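You operate a simulated robot arm through the tools that you are given. There is no shell and no other tool.

You are at the controls of a simulated two-armed robot. One attempt, no reset.

Task
Press the cream button to switch it off. Then take the cap off the blue jar and lay it down on the top of the tool bench. Then put the green shim on the shelf under the tool bench. Then take the yellow shim and put it on the yellow disc. The order counts.

It is judged by the outcome, as a careful person would: the job done as asked, and still so three seconds after it is handed in. It fails if anything else is knocked over, pushed out of place, dropped, spilled or broken. A push-on lid holds only when it is set on centred and level and pressed home; a screw cap is set on level and turned clockwise until tight.

Robot
Two 7-joint arms with fingered hands on one trunk that stands fixed in place. Base frame: the origin is at the foot of the trunk, x ahead of it, y to its left, z up; the work surface is at about z = 860. Readings come in mm, degrees, newtons and seconds.
The left shoulder is at [52, 173, 1143], the right one opposite. With the tool pointing down near the work surface each hand reaches from about 380 to 800 mm from the base axis, measured 20 degrees to its own side. Payload 3.5 kg a hand.
The tool frame of a hand sits at the grasp point between the pads (the TCP): z along the fingers, y along the line on which they close. The tips reach 25 mm beyond it. Largest opening 88 mm; the body of the gripper starts 29 mm behind the TCP. The gripper is a hand of 3 fingers: y runs from the thumb to the fingers, the wrist lies at [-13, -97, -162] in the tool frame, and closing takes about 1.5 s.
Orientation is told as [roll, pitch, yaw] about the base's x, y, z axes, in that order, counted from this pose: with the fingers straight down and the wrist toward the robot, the tool's x, y and z point along [0, 1, 0], [1, 0, 0] and [0, 0, -1] of the base frame.

Tools
- The arms move only by the tool arm_command. It takes "left_plan", "right_plan" or both (then of equal length, played together; a hand with none holds still); each is a list of rows, each a list of 7 numbers: the turn, a rotation vector about the base's x, y, z in degrees, then the shift along the base's x, y, z in cm, then the gripper command, from -1 (shut) to 1 (fully open), values between in proportion. In form: [[rx, ry, rz, x, y, z, gripper], ...]. A call has 1 to 20 rows; each row shifts and turns the commanded pose from where the row before left it. A row lasts 0.2 s, in which the tool goes at most 50 mm and 8.6 degrees; a call with a longer step from one row to the next is refused whole, and so is a gripper value outside its range. A pose out of reach is approached as far as the arm can. The call stops where the force on the tool passes 40 N (or 10 N more than at its start, if that is more) or the arm is blocked; 0.2 s more then pass. Each finger travels about 72 mm/s and halts on what it meets, pressing with about 29 N; the grip force reading is that of the motor and also rises with nothing between the fingers. The clock runs only during rows and for 0.2 s after the last one: add rows that do not move to give the fingers time. It gives the time, the measured TCP pose, the force on the tool (base axes), the opening and the grip force at its end, in the units of the frame above (readings bear some noise), with the torque about the TCP (base axes, N m) and any sound that the robot's microphone picked up.
- Cameras (640 x 400 px; columns grow to the right, rows downward): "scene" is now at [144.6, -50.3, 1380.5]; the picture's right is [-0.53, -0.84, 0.07], its down [-0.45, 0.21, -0.87] and it looks along [0.72, -0.50, -0.49] (base axes); focal length 214 px, centre (320, 200). "left" rides on the left gripper at [-58, -85, -99] in its tool frame; the picture's right is [-0.67, -0.35, 0.66], its down [0.69, -0.63, 0.37] and it looks along [0.28, 0.69, 0.66] (tool axes); focal length 261 px, centre (320, 200). "right" rides on the right gripper at [58, -85, -99] in its tool frame; the picture's right is [-0.67, 0.35, -0.66], its down [-0.69, -0.63, 0.37] and it looks along [-0.28, 0.69, 0.66] (tool axes); focal length 261 px, centre (320, 200). There is no depth. A picture from a camera that has moved, and an enlarged one, comes with that camera's place and axes in the base frame and with its lens.
- camera(camera): a new picture of that camera. No time passes.
- slide_trunk(by): slides the trunk up (or, below 0, down) by that many mm; the arms and the scene camera ride with it, the base frame stays. It gives what a move gives, with no picture.
- set_grasp(shape, hand): the hand has 3 fingers and takes this shape, open, in about a second: jaw (thumb against the fingers, like two jaws); tri (thumb and two fingers); tip (a fingertip pinch); poke (one finger out to press); point (the index stretched); flat (the hand flat); cup (the hand cupped); fist (a fist). The gripper value then closes the fingers along that shape, each until it touches; the sizes above hold for jaw. It gives what a move gives, with no picture.
- turn_head(pan, tilt): turns the head with the scene camera to pan (to the left, within 86 degrees either way) and tilt (down, from -29 to 69), counted from straight ahead of the robot. It gives what a move gives.
- close_up(camera, box): a new picture of the part [left, top, right, bottom] of that camera's present view, enlarged. No time passes.
- close_job(): hands the job in; it is judged then, once.

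Places have to be worked out from the pictures, the camera data and where the tool is seen. Open the grippers and draw the arms clear of the work before you hand the job in, unless the task says otherwise.

The tools are called after "Call:" by a JSON object that holds its "fn" and its "kwargs". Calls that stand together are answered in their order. arm_command: Moves the arms, as the interface text tells. Its arguments: {"type":"object","properties":{"left_plan":{"type":"array","items":{"type":"array","items":{"type":"number"}}},"right_plan":{"type":"array","items":{"type":"array","items":{"type":"number"}}}},"required":[]} The other tools are called the same way: slide_trunk (by) slides the trunk up or down; set_grasp (shape, hand) gives the hand a shape; turn_head (pan, tilt) turns the head that bears the scene camera; camera (camera) takes a picture; close_up (camera, box) takes an enlarged picture of a part of a camera's view; close_job () hands the job in.

At the start:

```text
clock: 0.0
left_tool_pos: [402.1, -43.8, 1262.7]
left_tool_rot: [0.0, 0.0, 0.0]
left_force: [-0.5, -0.2, 1.2]
left_wrist_torque: [0.02, 0.0, 0.01]
left_grip_width: 87.6
left_finger_force: 0.1
left_shape: jaw
right_tool_pos: [380.7, -408.3, 1262.8]
right_tool_rot: [-0.1, 0.0, 0.0]
right_force: [-0.2, 0.6, -0.5]
right_wrist_torque: [0.01, 0.02, -0.02]
right_grip_width: 87.9
right_finger_force: 0.2
right_shape: jaw
trunk travel left (down, up): [-225.0, 230.0]
head pan, tilt: [-32.5, 22.7]
```

scene: 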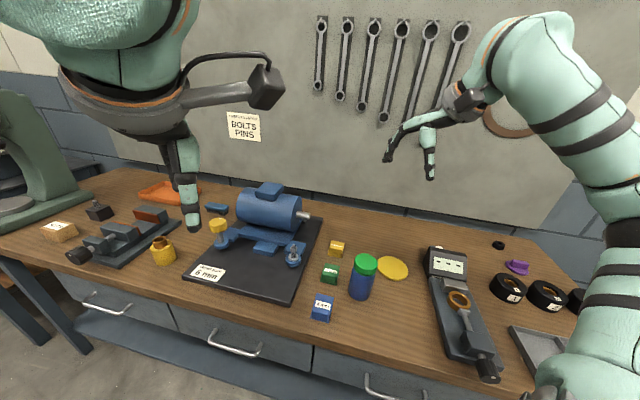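
right: 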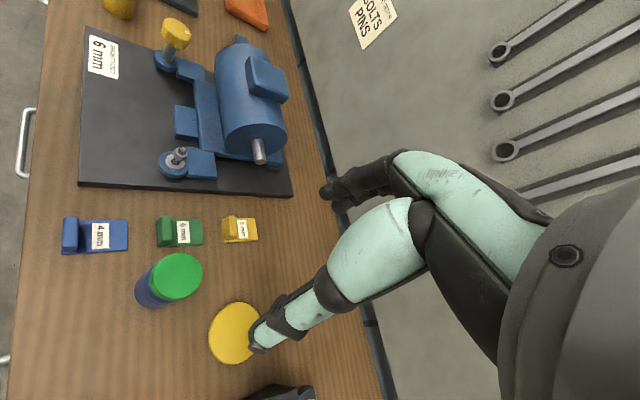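
left: 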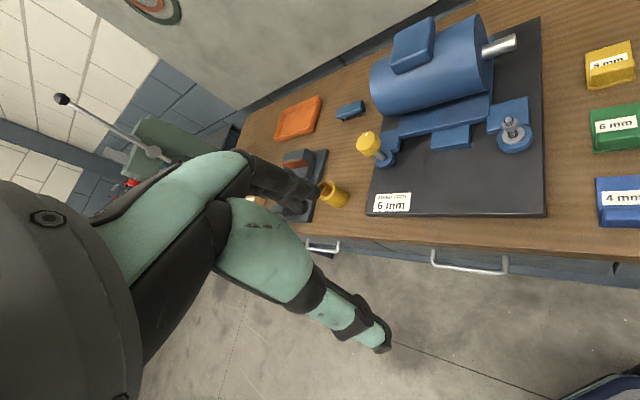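

The first pictures show the bench with shims, blue jar with green cap and yellow disc, but no cream button yet. I look closer at the scene and elsewhere with the head.

Call:
{"fn": "close_up", "kwargs": {"camera": "scene", "box": [400, 200, 640, 400]}}

Call:
{"fn": "close_up", "kwargs": {"camera": "scene", "box": [0, 150, 320, 350]}}

Call:
{"fn": "turn_head", "kwargs": {"pan": -60, "tilt": 35}}

Call:
{"fn": "camera", "kwargs": {"camera": "scene"}}

```text
2.00 times, centred on (520, 300) of scene
camera zoom: at [144.6, -50.3, 1380.5], right [-0.53, -0.84, 0.07], down [-0.45, 0.21, -0.87], along [0.72, -0.5, -0.49], focal length 429 px, centre (-80, 0)
```

zoom: 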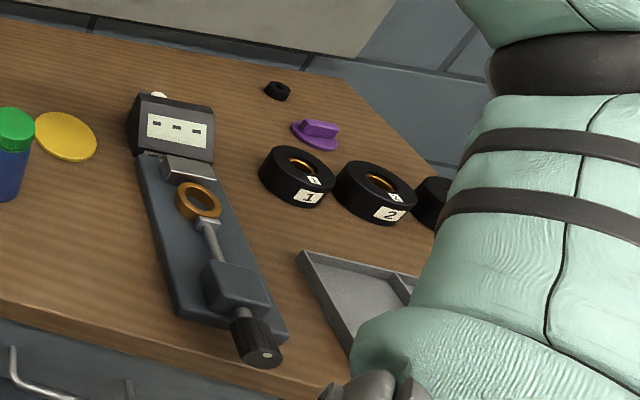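

```text
2.00 times, centred on (160, 250) of scene
camera zoom: at [144.6, -50.3, 1380.5], right [-0.53, -0.84, 0.07], down [-0.45, 0.21, -0.87], along [0.72, -0.5, -0.49], focal length 429 px, centre (640, 100)
```

zoom: 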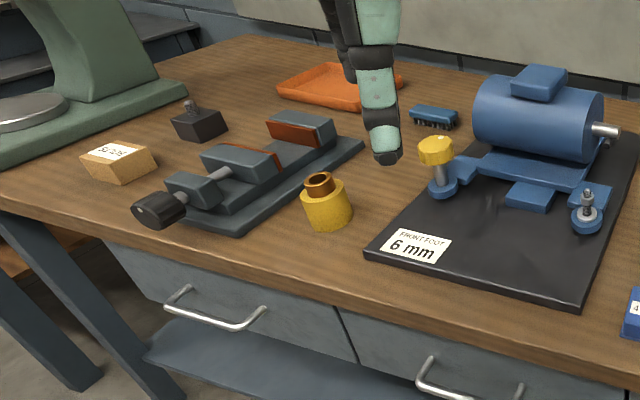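

```text
clock: 0.9
left_tool_pos: [402.2, -44.7, 1262.6]
left_tool_rot: [-0.1, 0.0, -0.1]
left_force: [-0.9, 0.6, -0.4]
left_wrist_torque: [-0.02, 0.02, 0.01]
left_grip_width: 87.7
left_finger_force: 0.0
left_shape: jaw
right_tool_pos: [380.8, -409.4, 1261.5]
right_tool_rot: [0.1, 0.1, 0.1]
right_force: [0.1, -0.1, -0.5]
right_wrist_torque: [-0.02, 0.02, -0.01]
right_grip_width: 87.7
right_finger_force: 0.1
right_shape: jaw
trunk travel left (down, up): [-225.0, 230.0]
head pan, tilt: [-60.0, 35.0]
```

```text
taken
camera scene: at [108.1, -76.8, 1366.0], right [-0.86, -0.5, 0.12], down [-0.4, 0.5, -0.77], along [0.33, -0.71, -0.63], focal length 214 px, centre (320, 200)
```

scene: 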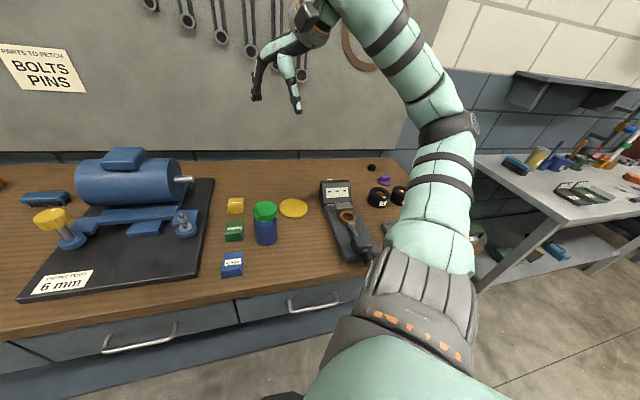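

The right side reveals a second, grey bench with a lower shelf. I look at it and at the gauge's cream spot in detail.

Call:
{"fn": "close_up", "kwargs": {"camera": "scene", "box": [460, 60, 640, 280]}}

Call:
{"fn": "close_up", "kwargs": {"camera": "scene", "box": [300, 150, 400, 220]}}

Call:
{"fn": "close_up", "kwargs": {"camera": "scene", "box": [200, 180, 300, 290]}}

Call:
{"fn": "turn_head", "kwargs": {"pan": -86, "tilt": 35}}

Call:
{"fn": "camera", "kwargs": {"camera": "scene"}}

```text
1.82 times, centred on (550, 170) of scene
camera zoom: at [108.1, -76.8, 1366.0], right [-0.86, -0.5, 0.12], down [-0.4, 0.5, -0.77], along [0.33, -0.71, -0.63], focal length 390 px, centre (-98, 254)
```

zoom: 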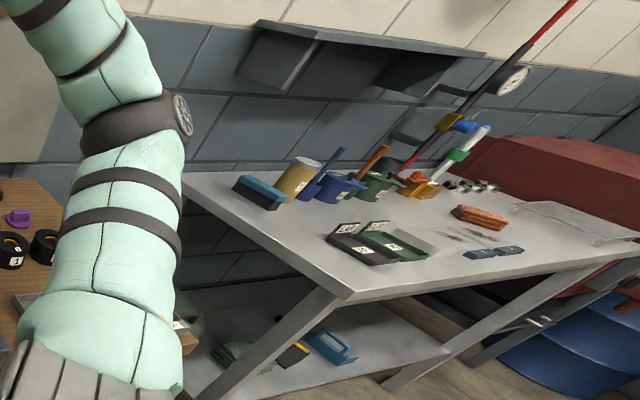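

```text
5.71 times, centred on (350, 185) of scene
camera zoom: at [108.1, -76.8, 1366.0], right [-0.86, -0.5, 0.12], down [-0.4, 0.5, -0.77], along [0.33, -0.71, -0.63], focal length 1226 px, centre (149, 286)
```

zoom: 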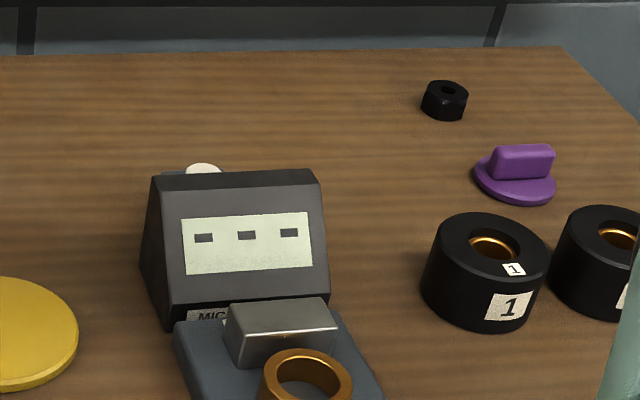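

```text
3.64 times, centred on (250, 235) of scene
camera zoom: at [108.1, -76.8, 1366.0], right [-0.86, -0.5, 0.12], down [-0.4, 0.5, -0.77], along [0.33, -0.71, -0.63], focal length 780 px, centre (574, 73)
```

zoom: 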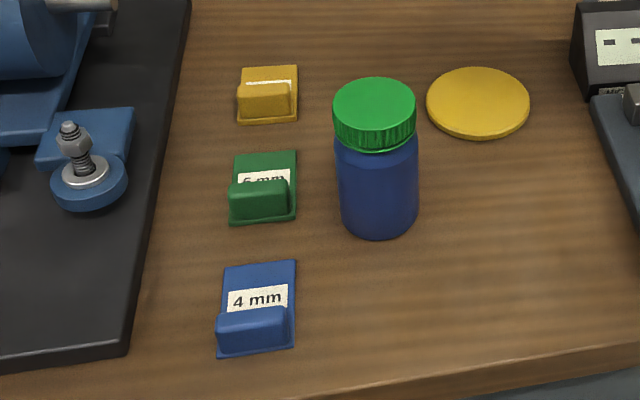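

```text
clock: 1.8
left_tool_pos: [401.8, -44.6, 1262.6]
left_tool_rot: [0.1, 0.0, 0.0]
left_force: [0.2, -0.3, 0.4]
left_wrist_torque: [0.01, -0.02, 0.03]
left_grip_width: 87.7
left_finger_force: 0.2
left_shape: jaw
right_tool_pos: [381.8, -409.8, 1264.1]
right_tool_rot: [0.0, 0.0, 0.0]
right_force: [0.4, 0.1, 0.3]
right_wrist_torque: [0.02, 0.03, 0.01]
right_grip_width: 87.9
right_finger_force: 0.0
right_shape: jaw
trunk travel left (down, up): [-225.0, 230.0]
head pan, tilt: [-85.9, 35.0]
```

```text
taken
camera scene: at [70.7, -88.4, 1371.2], right [-0.99, -0.07, 0.14], down [-0.16, 0.57, -0.81], along [-0.02, -0.82, -0.58], focal length 214 px, centre (320, 200)
```

scene: 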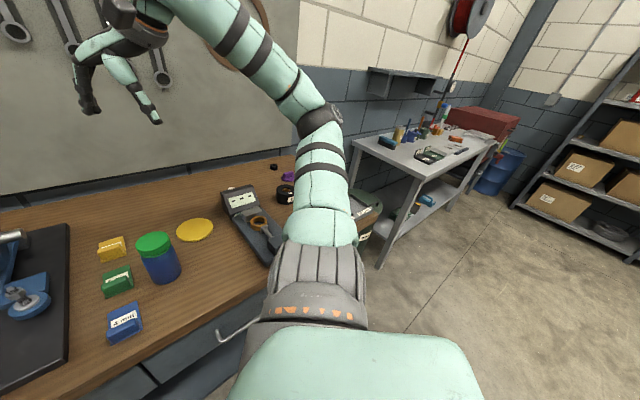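

The grey bench on the right appears too far to reach. I look to the left side and straight down for other benches and shelves.

Call:
{"fn": "turn_head", "kwargs": {"pan": 0, "tilt": 60}}

Call:
{"fn": "camera", "kwargs": {"camera": "scene"}}

Call:
{"fn": "turn_head", "kwargs": {"pan": 50, "tilt": 35}}

Call:
{"fn": "camera", "kwargs": {"camera": "scene"}}

Call:
{"fn": "turn_head", "kwargs": {"pan": 86, "tilt": 35}}

Call:
{"fn": "camera", "kwargs": {"camera": "scene"}}

Call:
{"fn": "turn_head", "kwargs": {"pan": -60, "tilt": 65}}

Call:
{"fn": "camera", "kwargs": {"camera": "scene"}}

```text
clock: 3.4
left_tool_pos: [401.4, -44.6, 1263.5]
left_tool_rot: [0.0, 0.0, 0.0]
left_force: [0.1, 0.6, -0.3]
left_wrist_torque: [0.02, 0.02, 0.02]
left_grip_width: 87.8
left_finger_force: 0.0
left_shape: jaw
right_tool_pos: [382.2, -408.7, 1262.5]
right_tool_rot: [0.0, 0.0, 0.1]
right_force: [0.3, 0.3, -0.1]
right_wrist_torque: [0.02, 0.02, 0.04]
right_grip_width: 87.9
right_finger_force: 0.0
right_shape: jaw
trunk travel left (down, up): [-225.0, 230.0]
head pan, tilt: [0.0, 60.0]
```

```text
taken
camera scene: at [125.6, -0.6, 1328.9], right [0.0, -1.0, 0.0], down [-0.93, 0.0, -0.37], along [0.37, 0.0, -0.93], focal length 214 px, centre (320, 200)
```

scene: 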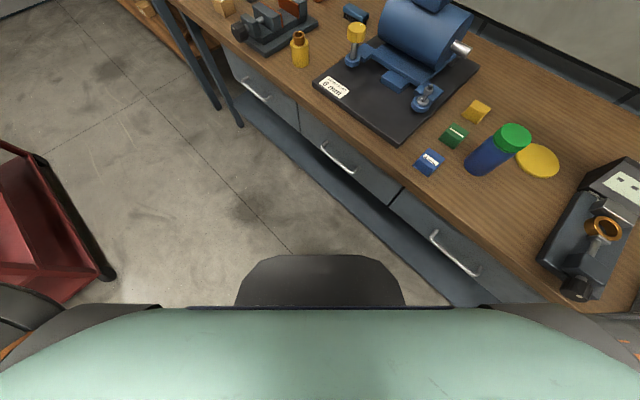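

```text
clock: 4.6
left_tool_pos: [401.8, -44.6, 1264.2]
left_tool_rot: [0.1, 0.1, -0.1]
left_force: [-0.3, 0.7, 0.8]
left_wrist_torque: [0.01, -0.01, 0.0]
left_grip_width: 87.6
left_finger_force: 0.1
left_shape: jaw
right_tool_pos: [380.5, -410.2, 1262.7]
right_tool_rot: [0.0, 0.1, 0.1]
right_force: [0.4, 0.8, 0.7]
right_wrist_torque: [0.01, 0.02, 0.05]
right_grip_width: 87.7
right_finger_force: 0.1
right_shape: jaw
trunk travel left (down, up): [-225.0, 230.0]
head pan, tilt: [50.0, 35.0]
```

```text
taken
camera scene: at [120.5, 66.8, 1364.2], right [0.76, -0.64, -0.11], down [-0.48, -0.44, -0.76], along [0.44, 0.63, -0.64], focal length 214 px, centre (320, 200)
```

scene: 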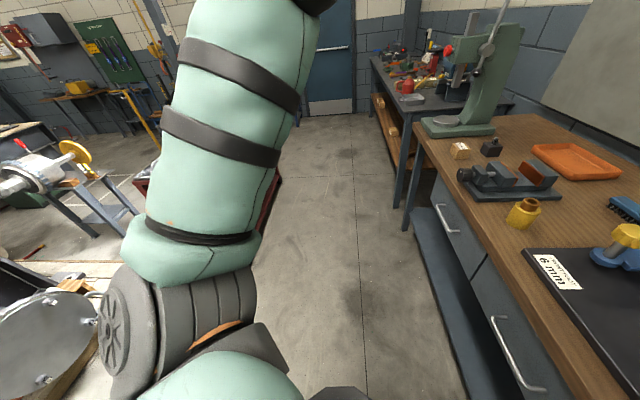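

```text
clock: 5.6
left_tool_pos: [401.9, -45.1, 1261.9]
left_tool_rot: [0.0, 0.0, 0.1]
left_force: [0.0, 0.2, 0.0]
left_wrist_torque: [0.0, -0.01, 0.0]
left_grip_width: 87.6
left_finger_force: 0.0
left_shape: jaw
right_tool_pos: [382.2, -410.6, 1262.6]
right_tool_rot: [0.0, 0.1, 0.1]
right_force: [0.4, -0.6, 0.4]
right_wrist_torque: [-0.02, 0.01, 0.01]
right_grip_width: 87.7
right_finger_force: 0.0
right_shape: jaw
trunk travel left (down, up): [-225.0, 230.0]
head pan, tilt: [85.9, 35.0]
```

```text
taken
camera scene: at [70.7, 87.3, 1371.3], right [0.99, -0.07, -0.14], down [-0.16, -0.57, -0.81], along [-0.02, 0.82, -0.58], focal length 214 px, centre (320, 200)
```

scene: 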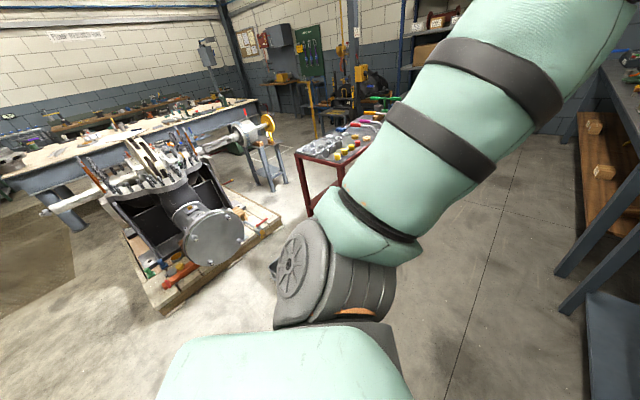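

```text
clock: 7.9
left_tool_pos: [402.8, -45.4, 1263.0]
left_tool_rot: [0.0, 0.0, 0.0]
left_force: [0.2, -0.3, -0.1]
left_wrist_torque: [0.02, 0.02, 0.03]
left_grip_width: 87.7
left_finger_force: 0.0
left_shape: jaw
right_tool_pos: [380.7, -410.0, 1262.5]
right_tool_rot: [0.1, -0.1, 0.0]
right_force: [-0.9, 0.2, 0.0]
right_wrist_torque: [0.0, 0.03, 0.02]
right_grip_width: 87.5
right_finger_force: 0.1
right_shape: jaw
trunk travel left (down, up): [-225.0, 230.0]
head pan, tilt: [-60.0, 65.0]
```

```text
taken
camera scene: at [88.9, -53.1, 1328.4], right [-0.86, -0.5, 0.12], down [-0.51, 0.78, -0.35], along [0.08, -0.37, -0.93], focal length 214 px, centre (320, 200)
```

scene: 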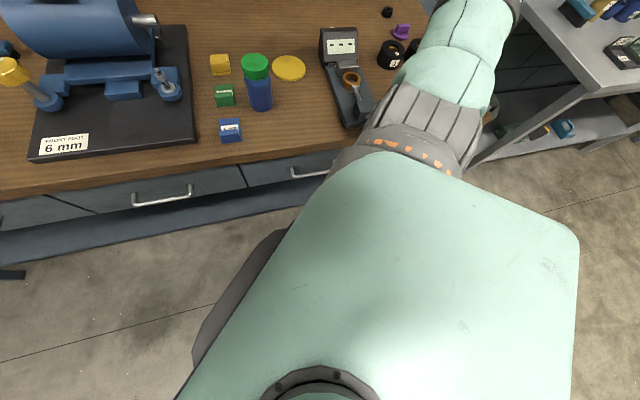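

The bench front runs at about 45° (inward direction about (0.707, -0.707)). I place green shim near (495,-352), yellow (574,-433), blue (414,-272), jar (408,-390), yellow disc (423,-548), and there is a cream spot at the back of the gauge near (375,-705). I turn the right hand to look at the gauge.

Call:
{"fn": "arm_command", "kwargs": {"right_plan": [[0, 0, -7.5, -1.6, -2.0, -2.5, 1], [0, 0, -7.5, -1.6, -2.0, -2.5, 1], [0, 0, -7.5, -1.6, -2.0, -2.5, 1], [0, 0, -7.5, -1.6, -2.0, -2.5, 1], [0, 0, -7.5, -1.6, -2.0, -2.5, 1], [0, 0, -7.5, -1.6, -2.0, -2.5, 1]]}}

Call:
{"fn": "camera", "kwargs": {"camera": "right"}}

Call:
{"fn": "camera", "kwargs": {"camera": "left"}}

```text
clock: 9.3
left_tool_pos: [400.1, -42.9, 1264.4]
left_tool_rot: [0.1, -0.1, 0.0]
left_force: [-0.2, 0.2, 0.1]
left_wrist_torque: [0.01, 0.03, 0.02]
left_grip_width: 87.4
left_finger_force: 0.1
left_shape: jaw
right_tool_pos: [282.2, -530.3, 1112.6]
right_tool_rot: [0.0, 0.0, -45.0]
right_force: [0.0, 1.0, 0.0]
right_wrist_torque: [0.0, 0.03, 0.03]
right_grip_width: 87.8
right_finger_force: 0.0
right_shape: jaw
trunk travel left (down, up): [-225.0, 230.0]
head pan, tilt: [-60.0, 65.0]
```

```text
taken
camera right: at [263.7, -428.0, 1212.1], right [-0.23, -0.72, 0.66], down [-0.93, -0.04, -0.37], along [0.29, -0.69, -0.66], focal length 261 px, centre (320, 200)
```

right: 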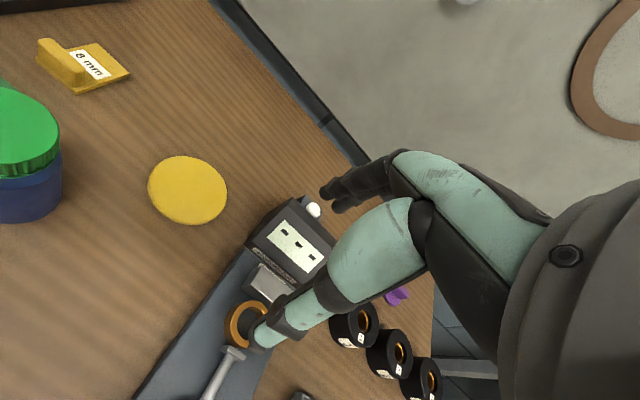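

```text
taken
camera left: at [315.7, -102.8, 1363.6], right [-0.35, -0.67, -0.66], down [-0.63, 0.69, -0.37], along [0.69, 0.28, -0.66], focal length 261 px, centre (320, 200)
```

left: 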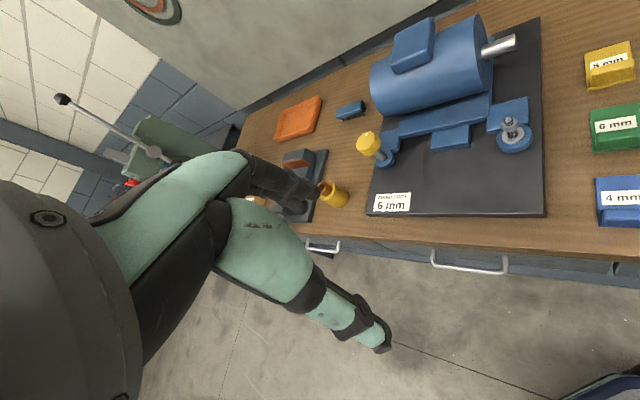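

A cream button sits at the top-left/back of the gauge's display box. I enlarge it.

Call:
{"fn": "close_up", "kwargs": {"camera": "right", "box": [230, 180, 350, 300]}}

Call:
{"fn": "close_up", "kwargs": {"camera": "right", "box": [0, 20, 150, 230]}}

```text
3.33 times, centred on (290, 240) of right
camera zoom: at [263.7, -428.0, 1212.1], right [-0.23, -0.72, 0.66], down [-0.93, -0.04, -0.37], along [0.29, -0.69, -0.66], focal length 869 px, centre (420, 67)
```

zoom: 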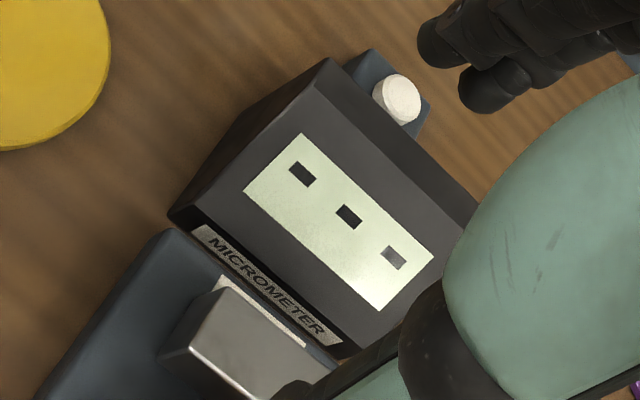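

```text
1.90 times, centred on (75, 125) of right
camera zoom: at [263.7, -428.0, 1212.1], right [-0.23, -0.72, 0.66], down [-0.93, -0.04, -0.37], along [0.29, -0.69, -0.66], focal length 496 px, centre (787, 343)
```

zoom: 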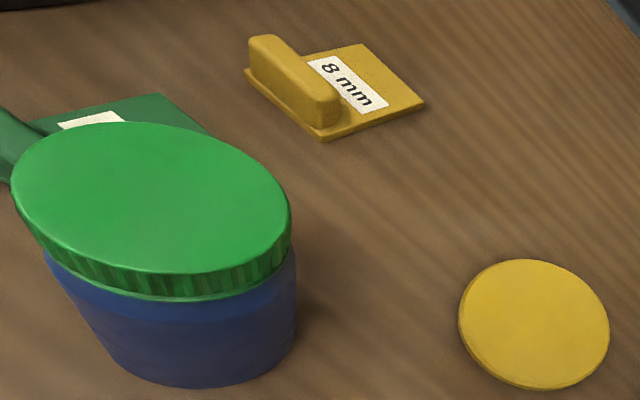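

The button is an upright cream cap on a small ledge behind the display box; triangulating I get its top at about (384,-735,902). I shape the right hand to "poke" and look at where the finger sits.

Call:
{"fn": "set_grasp", "kwargs": {"hand": "right", "shape": "poke"}}

Call:
{"fn": "camera", "kwargs": {"camera": "right"}}

Call:
{"fn": "turn_head", "kwargs": {"pan": -60, "tilt": 25}}

Call:
{"fn": "camera", "kwargs": {"camera": "scene"}}

```text
clock: 10.2
left_tool_pos: [401.6, -44.9, 1262.1]
left_tool_rot: [0.0, 0.0, -0.1]
left_force: [0.1, 0.5, -0.1]
left_wrist_torque: [0.02, 0.01, 0.05]
left_grip_width: 87.6
left_finger_force: 0.1
left_shape: jaw
right_tool_pos: [284.0, -529.3, 1111.2]
right_tool_rot: [0.0, 0.0, -44.9]
right_force: [0.4, 0.0, -0.1]
right_wrist_torque: [-0.02, 0.02, -0.02]
right_grip_width: 0.0
right_finger_force: 0.0
right_shape: poke
trunk travel left (down, up): [-225.0, 230.0]
head pan, tilt: [-60.0, 65.0]
```

```text
taken
camera right: at [264.5, -427.6, 1212.3], right [-0.23, -0.72, 0.66], down [-0.93, -0.04, -0.37], along [0.29, -0.69, -0.66], focal length 261 px, centre (320, 200)
```

right: 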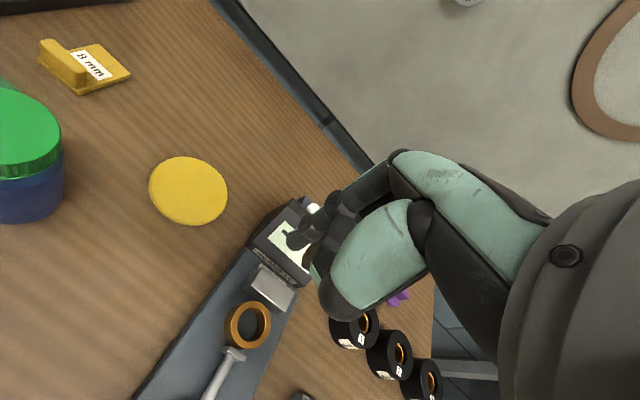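

```text
clock: 11.3
left_tool_pos: [402.0, -45.6, 1262.0]
left_tool_rot: [0.0, 0.0, 0.1]
left_force: [0.4, -0.1, 0.7]
left_wrist_torque: [-0.02, 0.02, -0.03]
left_grip_width: 87.8
left_finger_force: 0.0
left_shape: jaw
right_tool_pos: [283.0, -529.2, 1111.5]
right_tool_rot: [0.0, 0.0, -45.0]
right_force: [-0.5, -0.3, -0.1]
right_wrist_torque: [0.0, 0.01, 0.02]
right_grip_width: 0.0
right_finger_force: 0.1
right_shape: poke
trunk travel left (down, up): [-225.0, 230.0]
head pan, tilt: [-60.0, 25.0]
```

```text
taken
camera scene: at [112.2, -80.4, 1381.2], right [-0.86, -0.5, 0.12], down [-0.34, 0.37, -0.87], along [0.39, -0.78, -0.48], focal length 214 px, centre (320, 200)
```

scene: 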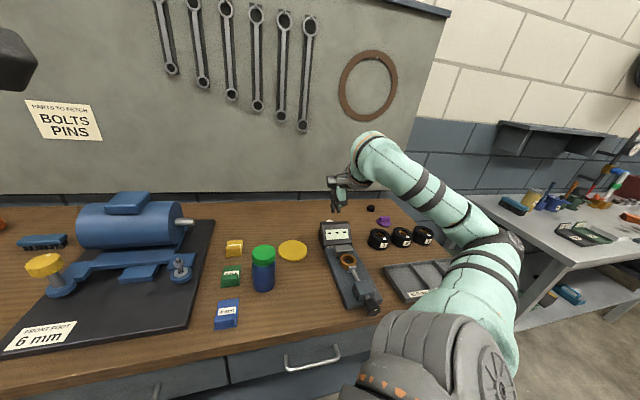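

Call:
{"fn": "close_up", "kwargs": {"camera": "right", "box": [240, 160, 400, 320]}}

Call:
{"fn": "close_up", "kwargs": {"camera": "scene", "box": [290, 120, 450, 280]}}

```text
2.50 times, centred on (320, 240) of right
camera zoom: at [264.5, -427.6, 1212.3], right [-0.23, -0.72, 0.66], down [-0.93, -0.04, -0.37], along [0.29, -0.69, -0.66], focal length 652 px, centre (320, 100)
```

zoom: 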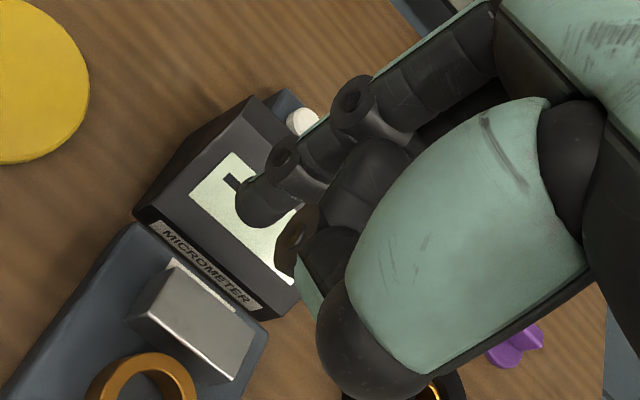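

```text
2.50 times, centred on (370, 200) of scene
camera zoom: at [112.2, -80.4, 1381.2], right [-0.86, -0.5, 0.12], down [-0.34, 0.37, -0.87], along [0.39, -0.78, -0.48], focal length 536 px, centre (195, 200)
```

zoom: 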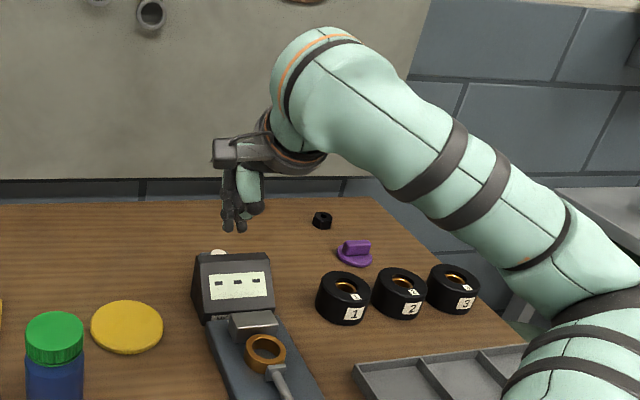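

I zoom in on the poking finger from the head camera to triangulate its tip relative to the TCP.

Call:
{"fn": "close_up", "kwargs": {"camera": "scene", "box": [320, 165, 370, 225]}}

```text
6.67 times, centred on (345, 195) of scene
camera zoom: at [112.2, -80.4, 1381.2], right [-0.86, -0.5, 0.12], down [-0.34, 0.37, -0.87], along [0.39, -0.78, -0.48], focal length 1430 px, centre (153, 233)
```

zoom: 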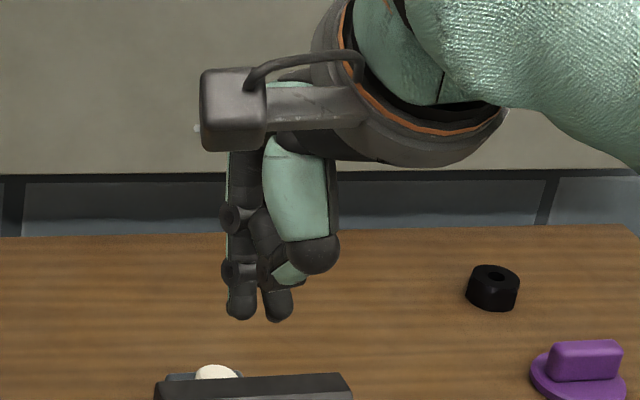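

In poke shape the index tip comes out at roughly tool (7, 8, 29) with a second tip close beside it. I try the "point" shape to compare.

Call:
{"fn": "set_grasp", "kwargs": {"hand": "right", "shape": "point"}}

Call:
{"fn": "close_up", "kwargs": {"camera": "scene", "box": [320, 165, 370, 225]}}

Call:
{"fn": "close_up", "kwargs": {"camera": "right", "box": [240, 160, 400, 320]}}

```text
clock: 12.2
left_tool_pos: [401.1, -44.8, 1262.5]
left_tool_rot: [0.0, 0.1, 0.0]
left_force: [-0.2, 0.0, -0.2]
left_wrist_torque: [0.01, -0.01, 0.0]
left_grip_width: 87.8
left_finger_force: 0.0
left_shape: jaw
right_tool_pos: [284.0, -530.3, 1111.3]
right_tool_rot: [-0.1, 0.0, -45.0]
right_force: [-0.3, -0.8, -0.9]
right_wrist_torque: [-0.03, 0.0, -0.01]
right_grip_width: 0.0
right_finger_force: 0.1
right_shape: point
trunk travel left (down, up): [-225.0, 230.0]
head pan, tilt: [-60.0, 25.0]
```

```text
6.67 times, centred on (345, 195) of scene
camera zoom: at [112.2, -80.4, 1381.3], right [-0.86, -0.5, 0.12], down [-0.34, 0.37, -0.87], along [0.39, -0.78, -0.48], focal length 1430 px, centre (153, 233)
```

zoom: 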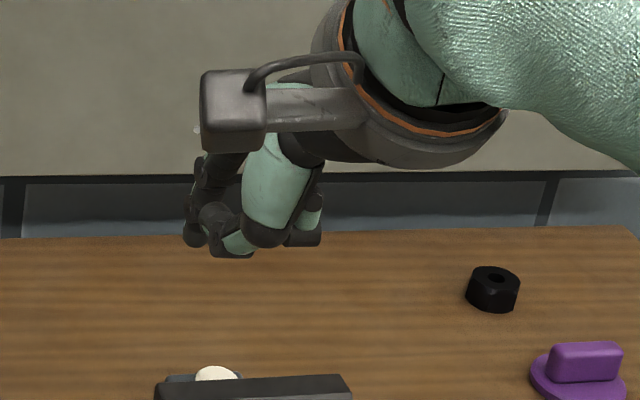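

```text
2.50 times, centred on (320, 240) of right
camera zoom: at [264.5, -427.6, 1212.3], right [-0.23, -0.72, 0.66], down [-0.93, -0.04, -0.37], along [0.29, -0.69, -0.66], focal length 652 px, centre (320, 100)
```

zoom: 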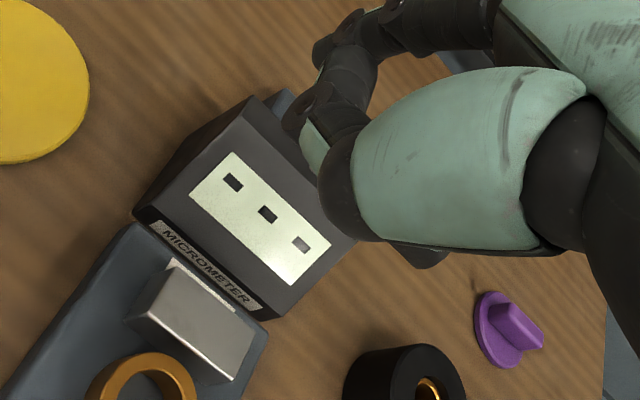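

The "point" shape stretches the finger forward, so "poke" is better for pressing down. The box stands about z=936 and the button lies ~40 mm behind it, so I return to poke and bring the hand in at yaw -95, above the button, staying high at z≈1050.

Call:
{"fn": "set_grasp", "kwargs": {"hand": "right", "shape": "poke"}}

Call:
{"fn": "arm_command", "kwargs": {"right_plan": [[0, 0, -6.25, 1.19, -2.46, -0.76, 1], [0, 0, -6.25, 1.19, -2.46, -0.76, 1], [0, 0, -6.25, 1.19, -2.46, -0.76, 1], [0, 0, -6.25, 1.19, -2.46, -0.76, 1], [0, 0, -6.25, 1.19, -2.46, -0.76, 1], [0, 0, -6.25, 1.19, -2.46, -0.76, 1], [0, 0, -6.25, 1.19, -2.46, -0.76, 1], [0, 0, -6.25, 1.19, -2.46, -0.76, 1], [0, 0, 0, 0, 0, 0, 1]]}}

Call:
{"fn": "camera", "kwargs": {"camera": "right"}}

Call:
{"fn": "camera", "kwargs": {"camera": "scene"}}

```text
clock: 13.1
left_tool_pos: [400.7, -44.8, 1263.5]
left_tool_rot: [0.0, 0.0, 0.0]
left_force: [-0.3, 0.1, 0.4]
left_wrist_torque: [0.0, 0.03, -0.01]
left_grip_width: 87.8
left_finger_force: 0.0
left_shape: jaw
right_tool_pos: [283.5, -529.3, 1112.2]
right_tool_rot: [0.0, 0.0, -44.9]
right_force: [0.5, -0.2, -0.1]
right_wrist_torque: [0.02, 0.03, 0.01]
right_grip_width: 0.0
right_finger_force: 0.0
right_shape: poke
trunk travel left (down, up): [-225.0, 230.0]
head pan, tilt: [-60.0, 25.0]
```

```text
clock: 15.1
left_tool_pos: [401.1, -45.0, 1263.1]
left_tool_rot: [0.0, 0.1, -0.1]
left_force: [-0.7, -0.5, 0.3]
left_wrist_torque: [-0.02, 0.02, 0.01]
left_grip_width: 87.6
left_finger_force: 0.1
left_shape: jaw
right_tool_pos: [379.6, -727.1, 1052.4]
right_tool_rot: [0.0, 0.1, -95.0]
right_force: [0.4, -0.2, -0.5]
right_wrist_torque: [0.01, 0.01, 0.01]
right_grip_width: 0.0
right_finger_force: 0.1
right_shape: poke
trunk travel left (down, up): [-225.0, 230.0]
head pan, tilt: [-60.0, 25.0]
```

```text
taken
camera right: at [445.3, -646.2, 1152.6], right [-0.7, -0.29, 0.65], down [-0.63, 0.69, -0.37], along [-0.34, -0.67, -0.66], focal length 261 px, centre (320, 200)
```

right: 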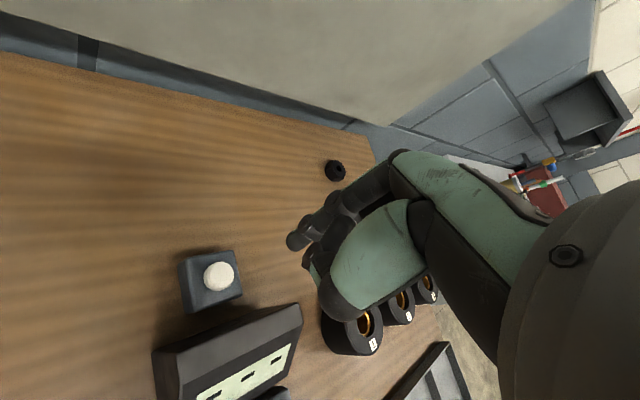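

```text
taken
camera scene: at [111.5, -80.6, 1381.4], right [-0.86, -0.5, 0.12], down [-0.34, 0.37, -0.87], along [0.39, -0.78, -0.48], focal length 214 px, centre (320, 200)
```

scene: 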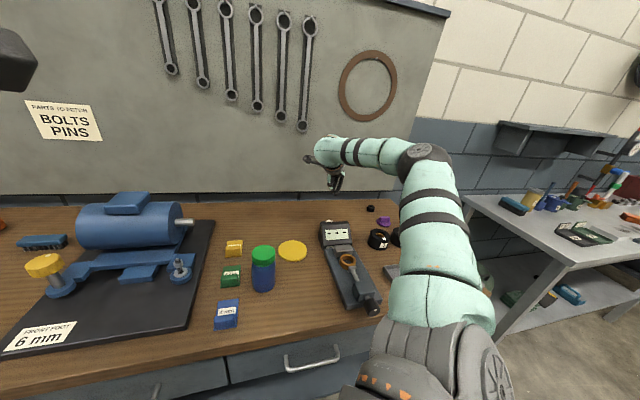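

The new right-camera view agrees: button top at about (383,-734,902) on its own small block. I centre the index tip over it and descend to just above.

Call:
{"fn": "arm_command", "kwargs": {"right_plan": [[0, 0, 0, -0.3, 0.17, -2.7, 1], [0, 0, 0, 0, 0, -2.7, 1], [0, 0, 0, 0, 0, -2.7, 1], [0, 0, 0, 0, 0, -2.0, 1], [0, 0, 0, 0, 0, 0, 1]]}}

Call:
{"fn": "camera", "kwargs": {"camera": "right"}}

Call:
{"fn": "close_up", "kwargs": {"camera": "scene", "box": [295, 150, 395, 250]}}

```text
clock: 16.3
left_tool_pos: [401.2, -45.9, 1263.1]
left_tool_rot: [0.0, -0.1, 0.0]
left_force: [-0.1, 0.3, -0.1]
left_wrist_torque: [0.01, 0.04, 0.0]
left_grip_width: 87.4
left_finger_force: 0.0
left_shape: jaw
right_tool_pos: [379.6, -724.4, 951.4]
right_tool_rot: [-0.1, 0.1, -94.9]
right_force: [-0.9, 0.2, 0.7]
right_wrist_torque: [0.0, -0.02, 0.03]
right_grip_width: 0.1
right_finger_force: 0.1
right_shape: poke
trunk travel left (down, up): [-225.0, 230.0]
head pan, tilt: [-60.0, 25.0]
```

```text
taken
camera right: at [443.0, -643.9, 1052.2], right [-0.7, -0.29, 0.65], down [-0.63, 0.69, -0.37], along [-0.34, -0.67, -0.66], focal length 261 px, centre (320, 200)
```

right: 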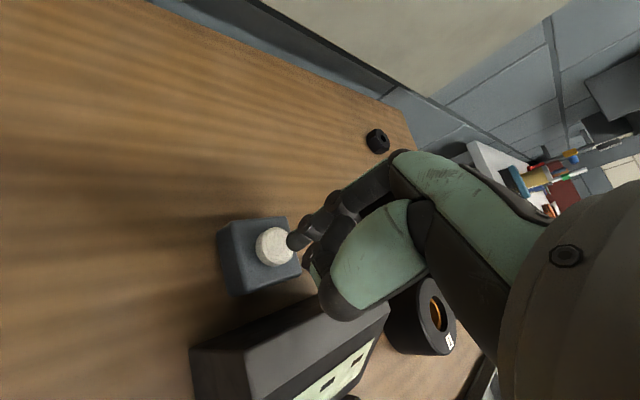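

```text
4.00 times, centred on (345, 200) of scene
camera zoom: at [111.9, -80.3, 1381.3], right [-0.86, -0.5, 0.12], down [-0.34, 0.37, -0.87], along [0.39, -0.78, -0.48], focal length 858 px, centre (220, 200)
```

zoom: 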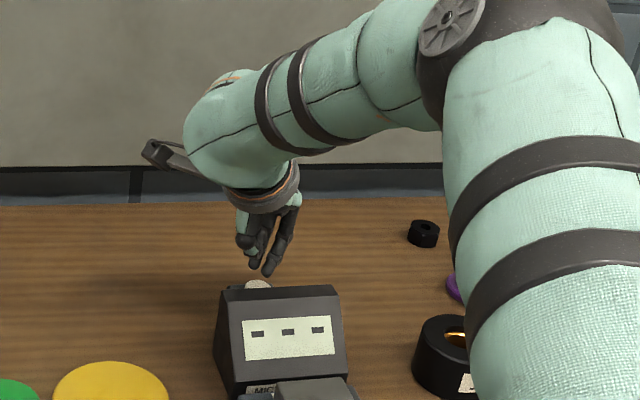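

The tip hovers about 20 mm above the button. I check alignment closely from the head before pressing.

Call:
{"fn": "close_up", "kwargs": {"camera": "scene", "box": [340, 195, 380, 235]}}

Call:
{"fn": "close_up", "kwargs": {"camera": "right", "box": [210, 180, 370, 310]}}

```text
10.00 times, centred on (360, 215) of scene
camera zoom: at [111.9, -80.3, 1381.3], right [-0.86, -0.5, 0.12], down [-0.34, 0.37, -0.87], along [0.39, -0.78, -0.48], focal length 2145 px, centre (-80, 50)
```

zoom: 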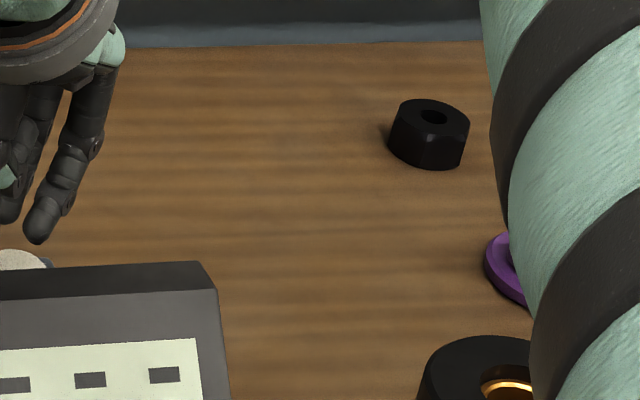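

```text
3.08 times, centred on (290, 245) of right
camera zoom: at [443.0, -643.9, 1052.2], right [-0.7, -0.29, 0.65], down [-0.63, 0.69, -0.37], along [-0.34, -0.67, -0.66], focal length 802 px, centre (412, 62)
```

zoom: 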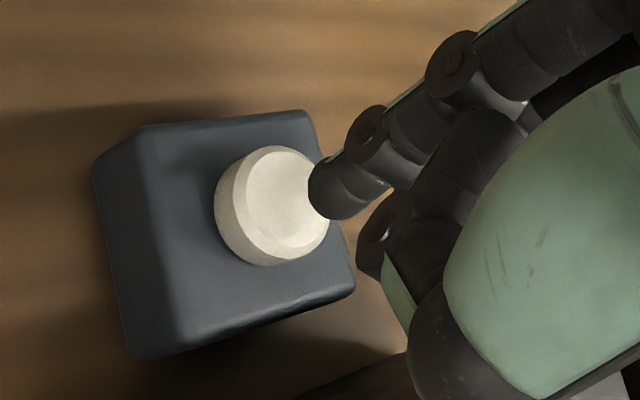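

Call:
{"fn": "close_up", "kwargs": {"camera": "scene", "box": [310, 190, 360, 230]}}

```text
10.00 times, centred on (335, 210) of scene
camera zoom: at [111.9, -80.3, 1381.3], right [-0.86, -0.5, 0.12], down [-0.34, 0.37, -0.87], along [0.39, -0.78, -0.48], focal length 2145 px, centre (170, 100)
```

zoom: 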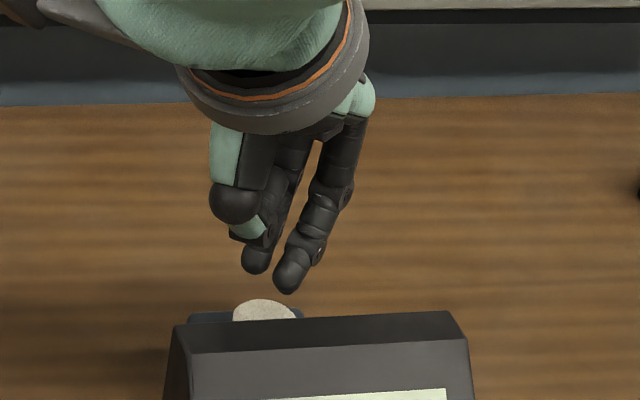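

Two fingertips protrude (about ±8 mm in tool x, the lower one at x≈-7). I shift about 7 mm so the lower tip is over the button's centre region and lower slowly.

Call:
{"fn": "arm_command", "kwargs": {"right_plan": [[0, 0, 0, 0.7, -0.54, 0, 1], [0, 0, 0, 0, 0, -0.6, 1], [0, 0, 0, 0, 0, -0.5, 1], [0, 0, 0, 0, 0, -0.3, 1], [0, 0, 0, 0, 0, -0.2, 1], [0, 0, 0, 0, 0, 0, 1]]}}

Call:
{"fn": "close_up", "kwargs": {"camera": "scene", "box": [310, 190, 360, 230]}}

Call:
{"fn": "close_up", "kwargs": {"camera": "right", "box": [210, 180, 370, 310]}}

```text
clock: 17.7
left_tool_pos: [401.2, -44.3, 1262.8]
left_tool_rot: [0.0, 0.1, 0.0]
left_force: [0.2, -0.2, 0.0]
left_wrist_torque: [-0.01, 0.03, 0.05]
left_grip_width: 87.6
left_finger_force: 0.1
left_shape: jaw
right_tool_pos: [383.2, -729.1, 934.4]
right_tool_rot: [-0.1, 0.1, -94.9]
right_force: [0.1, -0.2, -0.2]
right_wrist_torque: [0.0, 0.04, -0.01]
right_grip_width: 0.0
right_finger_force: 0.0
right_shape: poke
trunk travel left (down, up): [-225.0, 230.0]
head pan, tilt: [-60.0, 25.0]
```

```text
10.00 times, centred on (335, 210) of scene
camera zoom: at [112.2, -80.4, 1381.3], right [-0.86, -0.5, 0.12], down [-0.34, 0.37, -0.87], along [0.39, -0.78, -0.48], focal length 2145 px, centre (170, 100)
```

zoom: 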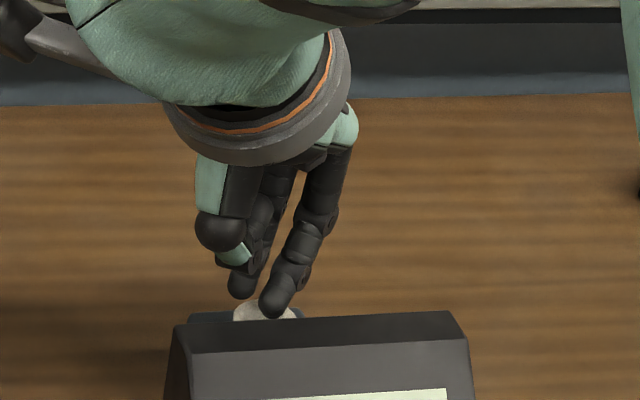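

```text
3.08 times, centred on (290, 245) of right
camera zoom: at [449.5, -648.9, 1034.7], right [-0.7, -0.29, 0.66], down [-0.63, 0.69, -0.37], along [-0.34, -0.67, -0.66], focal length 802 px, centre (412, 62)
```

zoom: 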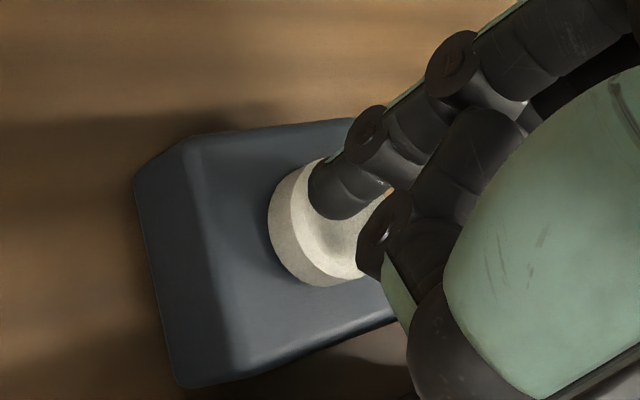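

Fingertips are right over the button with no contact yet. I press down in 2 mm steps.

Call:
{"fn": "arm_command", "kwargs": {"right_plan": [[0, 0, 0, 0, 0, -0.2, 1], [0, 0, 0, 0, 0, -0.2, 1], [0, 0, 0, 0, 0, -0.2, 1], [0, 0, 0, 0, 0, -0.1, 1]]}}

```text
clock: 18.7
left_tool_pos: [401.0, -43.9, 1263.3]
left_tool_rot: [-0.1, 0.1, 0.0]
left_force: [0.1, 0.4, 0.2]
left_wrist_torque: [0.01, -0.04, 0.0]
left_grip_width: 87.7
left_finger_force: 0.1
left_shape: jaw
right_tool_pos: [385.2, -729.5, 926.7]
right_tool_rot: [0.0, 0.0, -94.9]
right_force: [0.5, 0.1, 0.3]
right_wrist_torque: [-0.03, -0.01, -0.03]
right_grip_width: 0.0
right_finger_force: 0.0
right_shape: poke
trunk travel left (down, up): [-225.0, 230.0]
head pan, tilt: [-60.0, 25.0]
```

No contact force yet; I continue down gently.

Call:
{"fn": "arm_command", "kwargs": {"right_plan": [[0, 0, 0, 0, 0, -0.15, 1], [0, 0, 0, 0, 0, -0.15, 1], [0, 0, 0, 0, 0, -0.1, 1]]}}

Call:
{"fn": "close_up", "kwargs": {"camera": "right", "box": [210, 180, 370, 310]}}

Call:
{"fn": "close_up", "kwargs": {"camera": "scene", "box": [310, 190, 360, 230]}}

```text
clock: 19.5
left_tool_pos: [401.9, -43.5, 1263.8]
left_tool_rot: [-0.1, -0.1, 0.0]
left_force: [-0.7, 1.0, 0.0]
left_wrist_torque: [0.02, 0.0, 0.02]
left_grip_width: 87.3
left_finger_force: 0.0
left_shape: jaw
right_tool_pos: [383.4, -731.1, 924.4]
right_tool_rot: [0.0, 0.0, -95.0]
right_force: [0.5, 0.0, 1.5]
right_wrist_torque: [0.05, 0.02, 0.01]
right_grip_width: 0.3
right_finger_force: 0.0
right_shape: poke
trunk travel left (down, up): [-225.0, 230.0]
head pan, tilt: [-60.0, 25.0]
heard: click
```

```text
3.08 times, centred on (290, 245) of right
camera zoom: at [449.2, -649.4, 1024.9], right [-0.7, -0.29, 0.65], down [-0.63, 0.69, -0.37], along [-0.34, -0.67, -0.66], focal length 802 px, centre (412, 62)
```

zoom: 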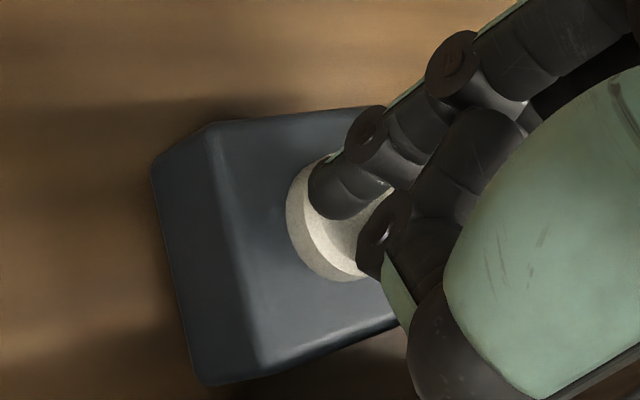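

```text
10.00 times, centred on (335, 210) of scene
camera zoom: at [112.0, -80.1, 1381.4], right [-0.86, -0.5, 0.12], down [-0.34, 0.37, -0.87], along [0.39, -0.79, -0.48], focal length 2145 px, centre (170, 100)
```

zoom: 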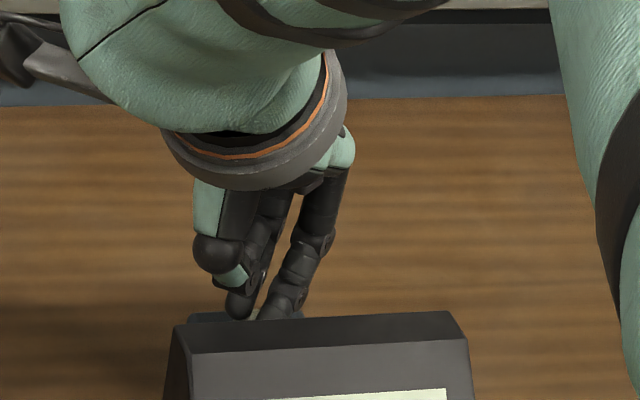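

A click was heard with light contact: the button has switched. I lift straight up and check.

Call:
{"fn": "arm_command", "kwargs": {"right_plan": [[0, 0, 0, 0, 0, 0.5, 1], [0, 0, 0, 0, 0, 2, 1], [0, 0, 0, 0, 0, 3, 1], [0, 0, 0, 0, 0, 4, 1], [0, 0, 0, 0, 0, 4, 1]]}}

Call:
{"fn": "camera", "kwargs": {"camera": "right"}}

Call:
{"fn": "close_up", "kwargs": {"camera": "scene", "box": [290, 180, 390, 260]}}

```text
clock: 20.7
left_tool_pos: [402.0, -43.8, 1263.0]
left_tool_rot: [-0.1, 0.0, -0.1]
left_force: [0.7, -0.1, -1.0]
left_wrist_torque: [-0.02, 0.02, -0.01]
left_grip_width: 87.8
left_finger_force: 0.0
left_shape: jaw
right_tool_pos: [383.6, -730.9, 1058.3]
right_tool_rot: [0.0, -0.1, -94.8]
right_force: [0.3, -0.3, -0.5]
right_wrist_torque: [0.0, 0.04, 0.04]
right_grip_width: 0.2
right_finger_force: 0.1
right_shape: poke
trunk travel left (down, up): [-225.0, 230.0]
head pan, tilt: [-60.0, 25.0]
```

```text
taken
camera right: at [447.9, -649.5, 1159.1], right [-0.7, -0.29, 0.66], down [-0.63, 0.69, -0.37], along [-0.34, -0.67, -0.66], focal length 261 px, centre (320, 200)
```

right: 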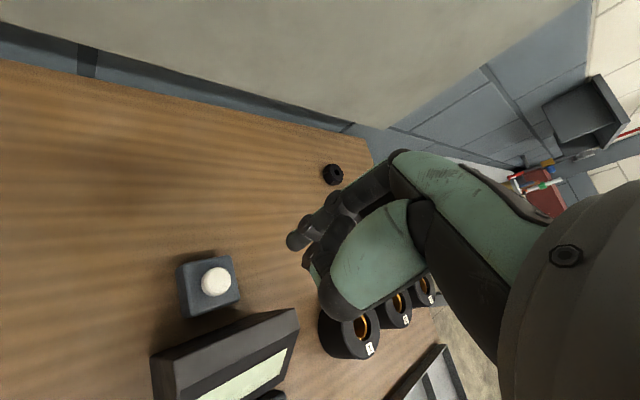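

```text
5.00 times, centred on (340, 220) of scene
camera zoom: at [111.7, -79.8, 1381.4], right [-0.86, -0.5, 0.12], down [-0.34, 0.37, -0.87], along [0.39, -0.79, -0.48], focal length 1072 px, centre (220, 100)
```

zoom: 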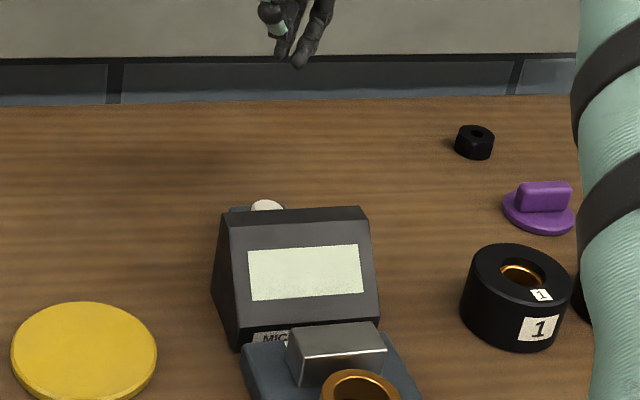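

The display's dashes went out: it is switched off. Next the jar: I set the right hand back to jaw and bring it above the jar at yaw -45.

Call:
{"fn": "set_grasp", "kwargs": {"hand": "right", "shape": "jaw"}}

Call:
{"fn": "arm_command", "kwargs": {"right_plan": [[0, 0, 5, 0.2, 3.4, 0.42, 1], [0, 0, 5, 0.2, 3.4, 0.42, 1], [0, 0, 5, 0.2, 3.4, 0.42, 1], [0, 0, 5, 0.2, 3.4, 0.42, 1], [0, 0, 5, 0.2, 3.4, 0.42, 1], [0, 0, 5, 0.2, 3.4, 0.42, 1], [0, 0, 5, 0.2, 3.4, 0.42, 1], [0, 0, 5, 0.2, 3.4, 0.42, 1], [0, 0, 5, 0.2, 3.4, 0.42, 1], [0, 0, 5, 0.2, 3.4, 0.42, 1], [0, 0, 0, 0, 0, 0, 1]]}}

Call:
{"fn": "camera", "kwargs": {"camera": "right"}}

Call:
{"fn": "turn_head", "kwargs": {"pan": -45, "tilt": 40}}

Call:
{"fn": "camera", "kwargs": {"camera": "scene"}}

```text
clock: 21.6
left_tool_pos: [402.3, -44.5, 1262.9]
left_tool_rot: [0.0, 0.0, 0.1]
left_force: [0.3, -0.1, -0.6]
left_wrist_torque: [-0.02, 0.03, 0.01]
left_grip_width: 87.4
left_finger_force: 0.2
left_shape: jaw
right_tool_pos: [382.8, -730.5, 1057.8]
right_tool_rot: [0.1, 0.0, -95.0]
right_force: [-0.5, 0.6, -0.4]
right_wrist_torque: [0.02, -0.01, 0.02]
right_grip_width: 88.0
right_finger_force: 0.0
right_shape: jaw
trunk travel left (down, up): [-225.0, 230.0]
head pan, tilt: [-60.0, 25.0]
```

```text
clock: 24.0
left_tool_pos: [400.8, -43.9, 1263.3]
left_tool_rot: [0.0, 0.0, 0.0]
left_force: [0.0, -0.4, 0.0]
left_wrist_torque: [0.01, 0.01, -0.01]
left_grip_width: 87.7
left_finger_force: 0.0
left_shape: jaw
right_tool_pos: [405.7, -388.4, 1099.5]
right_tool_rot: [0.0, 0.0, -44.9]
right_force: [1.4, -1.0, 0.3]
right_wrist_torque: [0.01, 0.0, 0.03]
right_grip_width: 87.9
right_finger_force: 0.1
right_shape: jaw
trunk travel left (down, up): [-225.0, 230.0]
head pan, tilt: [-60.0, 25.0]
```

```text
taken
camera right: at [385.7, -287.0, 1200.3], right [-0.23, -0.72, 0.65], down [-0.93, -0.04, -0.37], along [0.29, -0.69, -0.66], focal length 261 px, centre (320, 200)
```

right: 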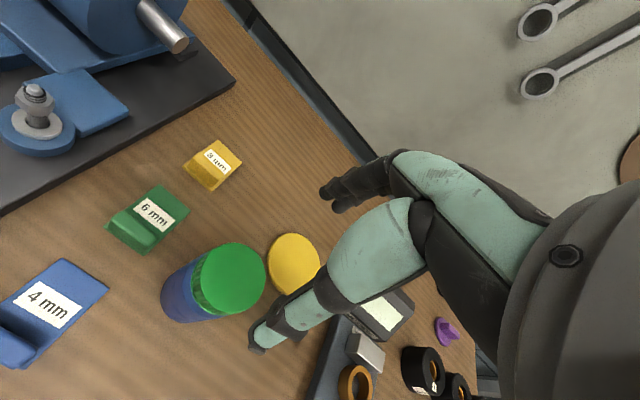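

```text
clock: 24.8
left_tool_pos: [402.4, -44.8, 1262.5]
left_tool_rot: [-0.1, 0.0, 0.1]
left_force: [0.2, -0.3, -0.3]
left_wrist_torque: [0.01, 0.02, 0.0]
left_grip_width: 87.8
left_finger_force: 0.0
left_shape: jaw
right_tool_pos: [404.2, -389.1, 1099.8]
right_tool_rot: [0.0, 0.0, -45.0]
right_force: [0.1, 0.2, 0.1]
right_wrist_torque: [0.01, -0.01, -0.02]
right_grip_width: 87.8
right_finger_force: 0.0
right_shape: jaw
trunk travel left (down, up): [-225.0, 230.0]
head pan, tilt: [-45.0, 40.0]
```

```text
taken
camera scene: at [122.8, -60.7, 1356.3], right [-0.7, -0.71, 0.1], down [-0.56, 0.45, -0.7], along [0.45, -0.54, -0.71], focal length 214 px, centre (320, 200)
```

scene: 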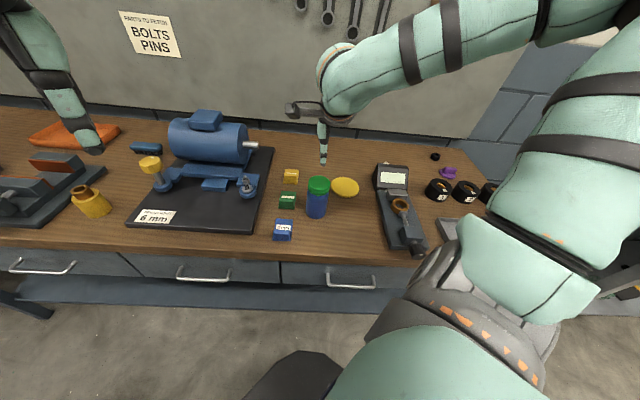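

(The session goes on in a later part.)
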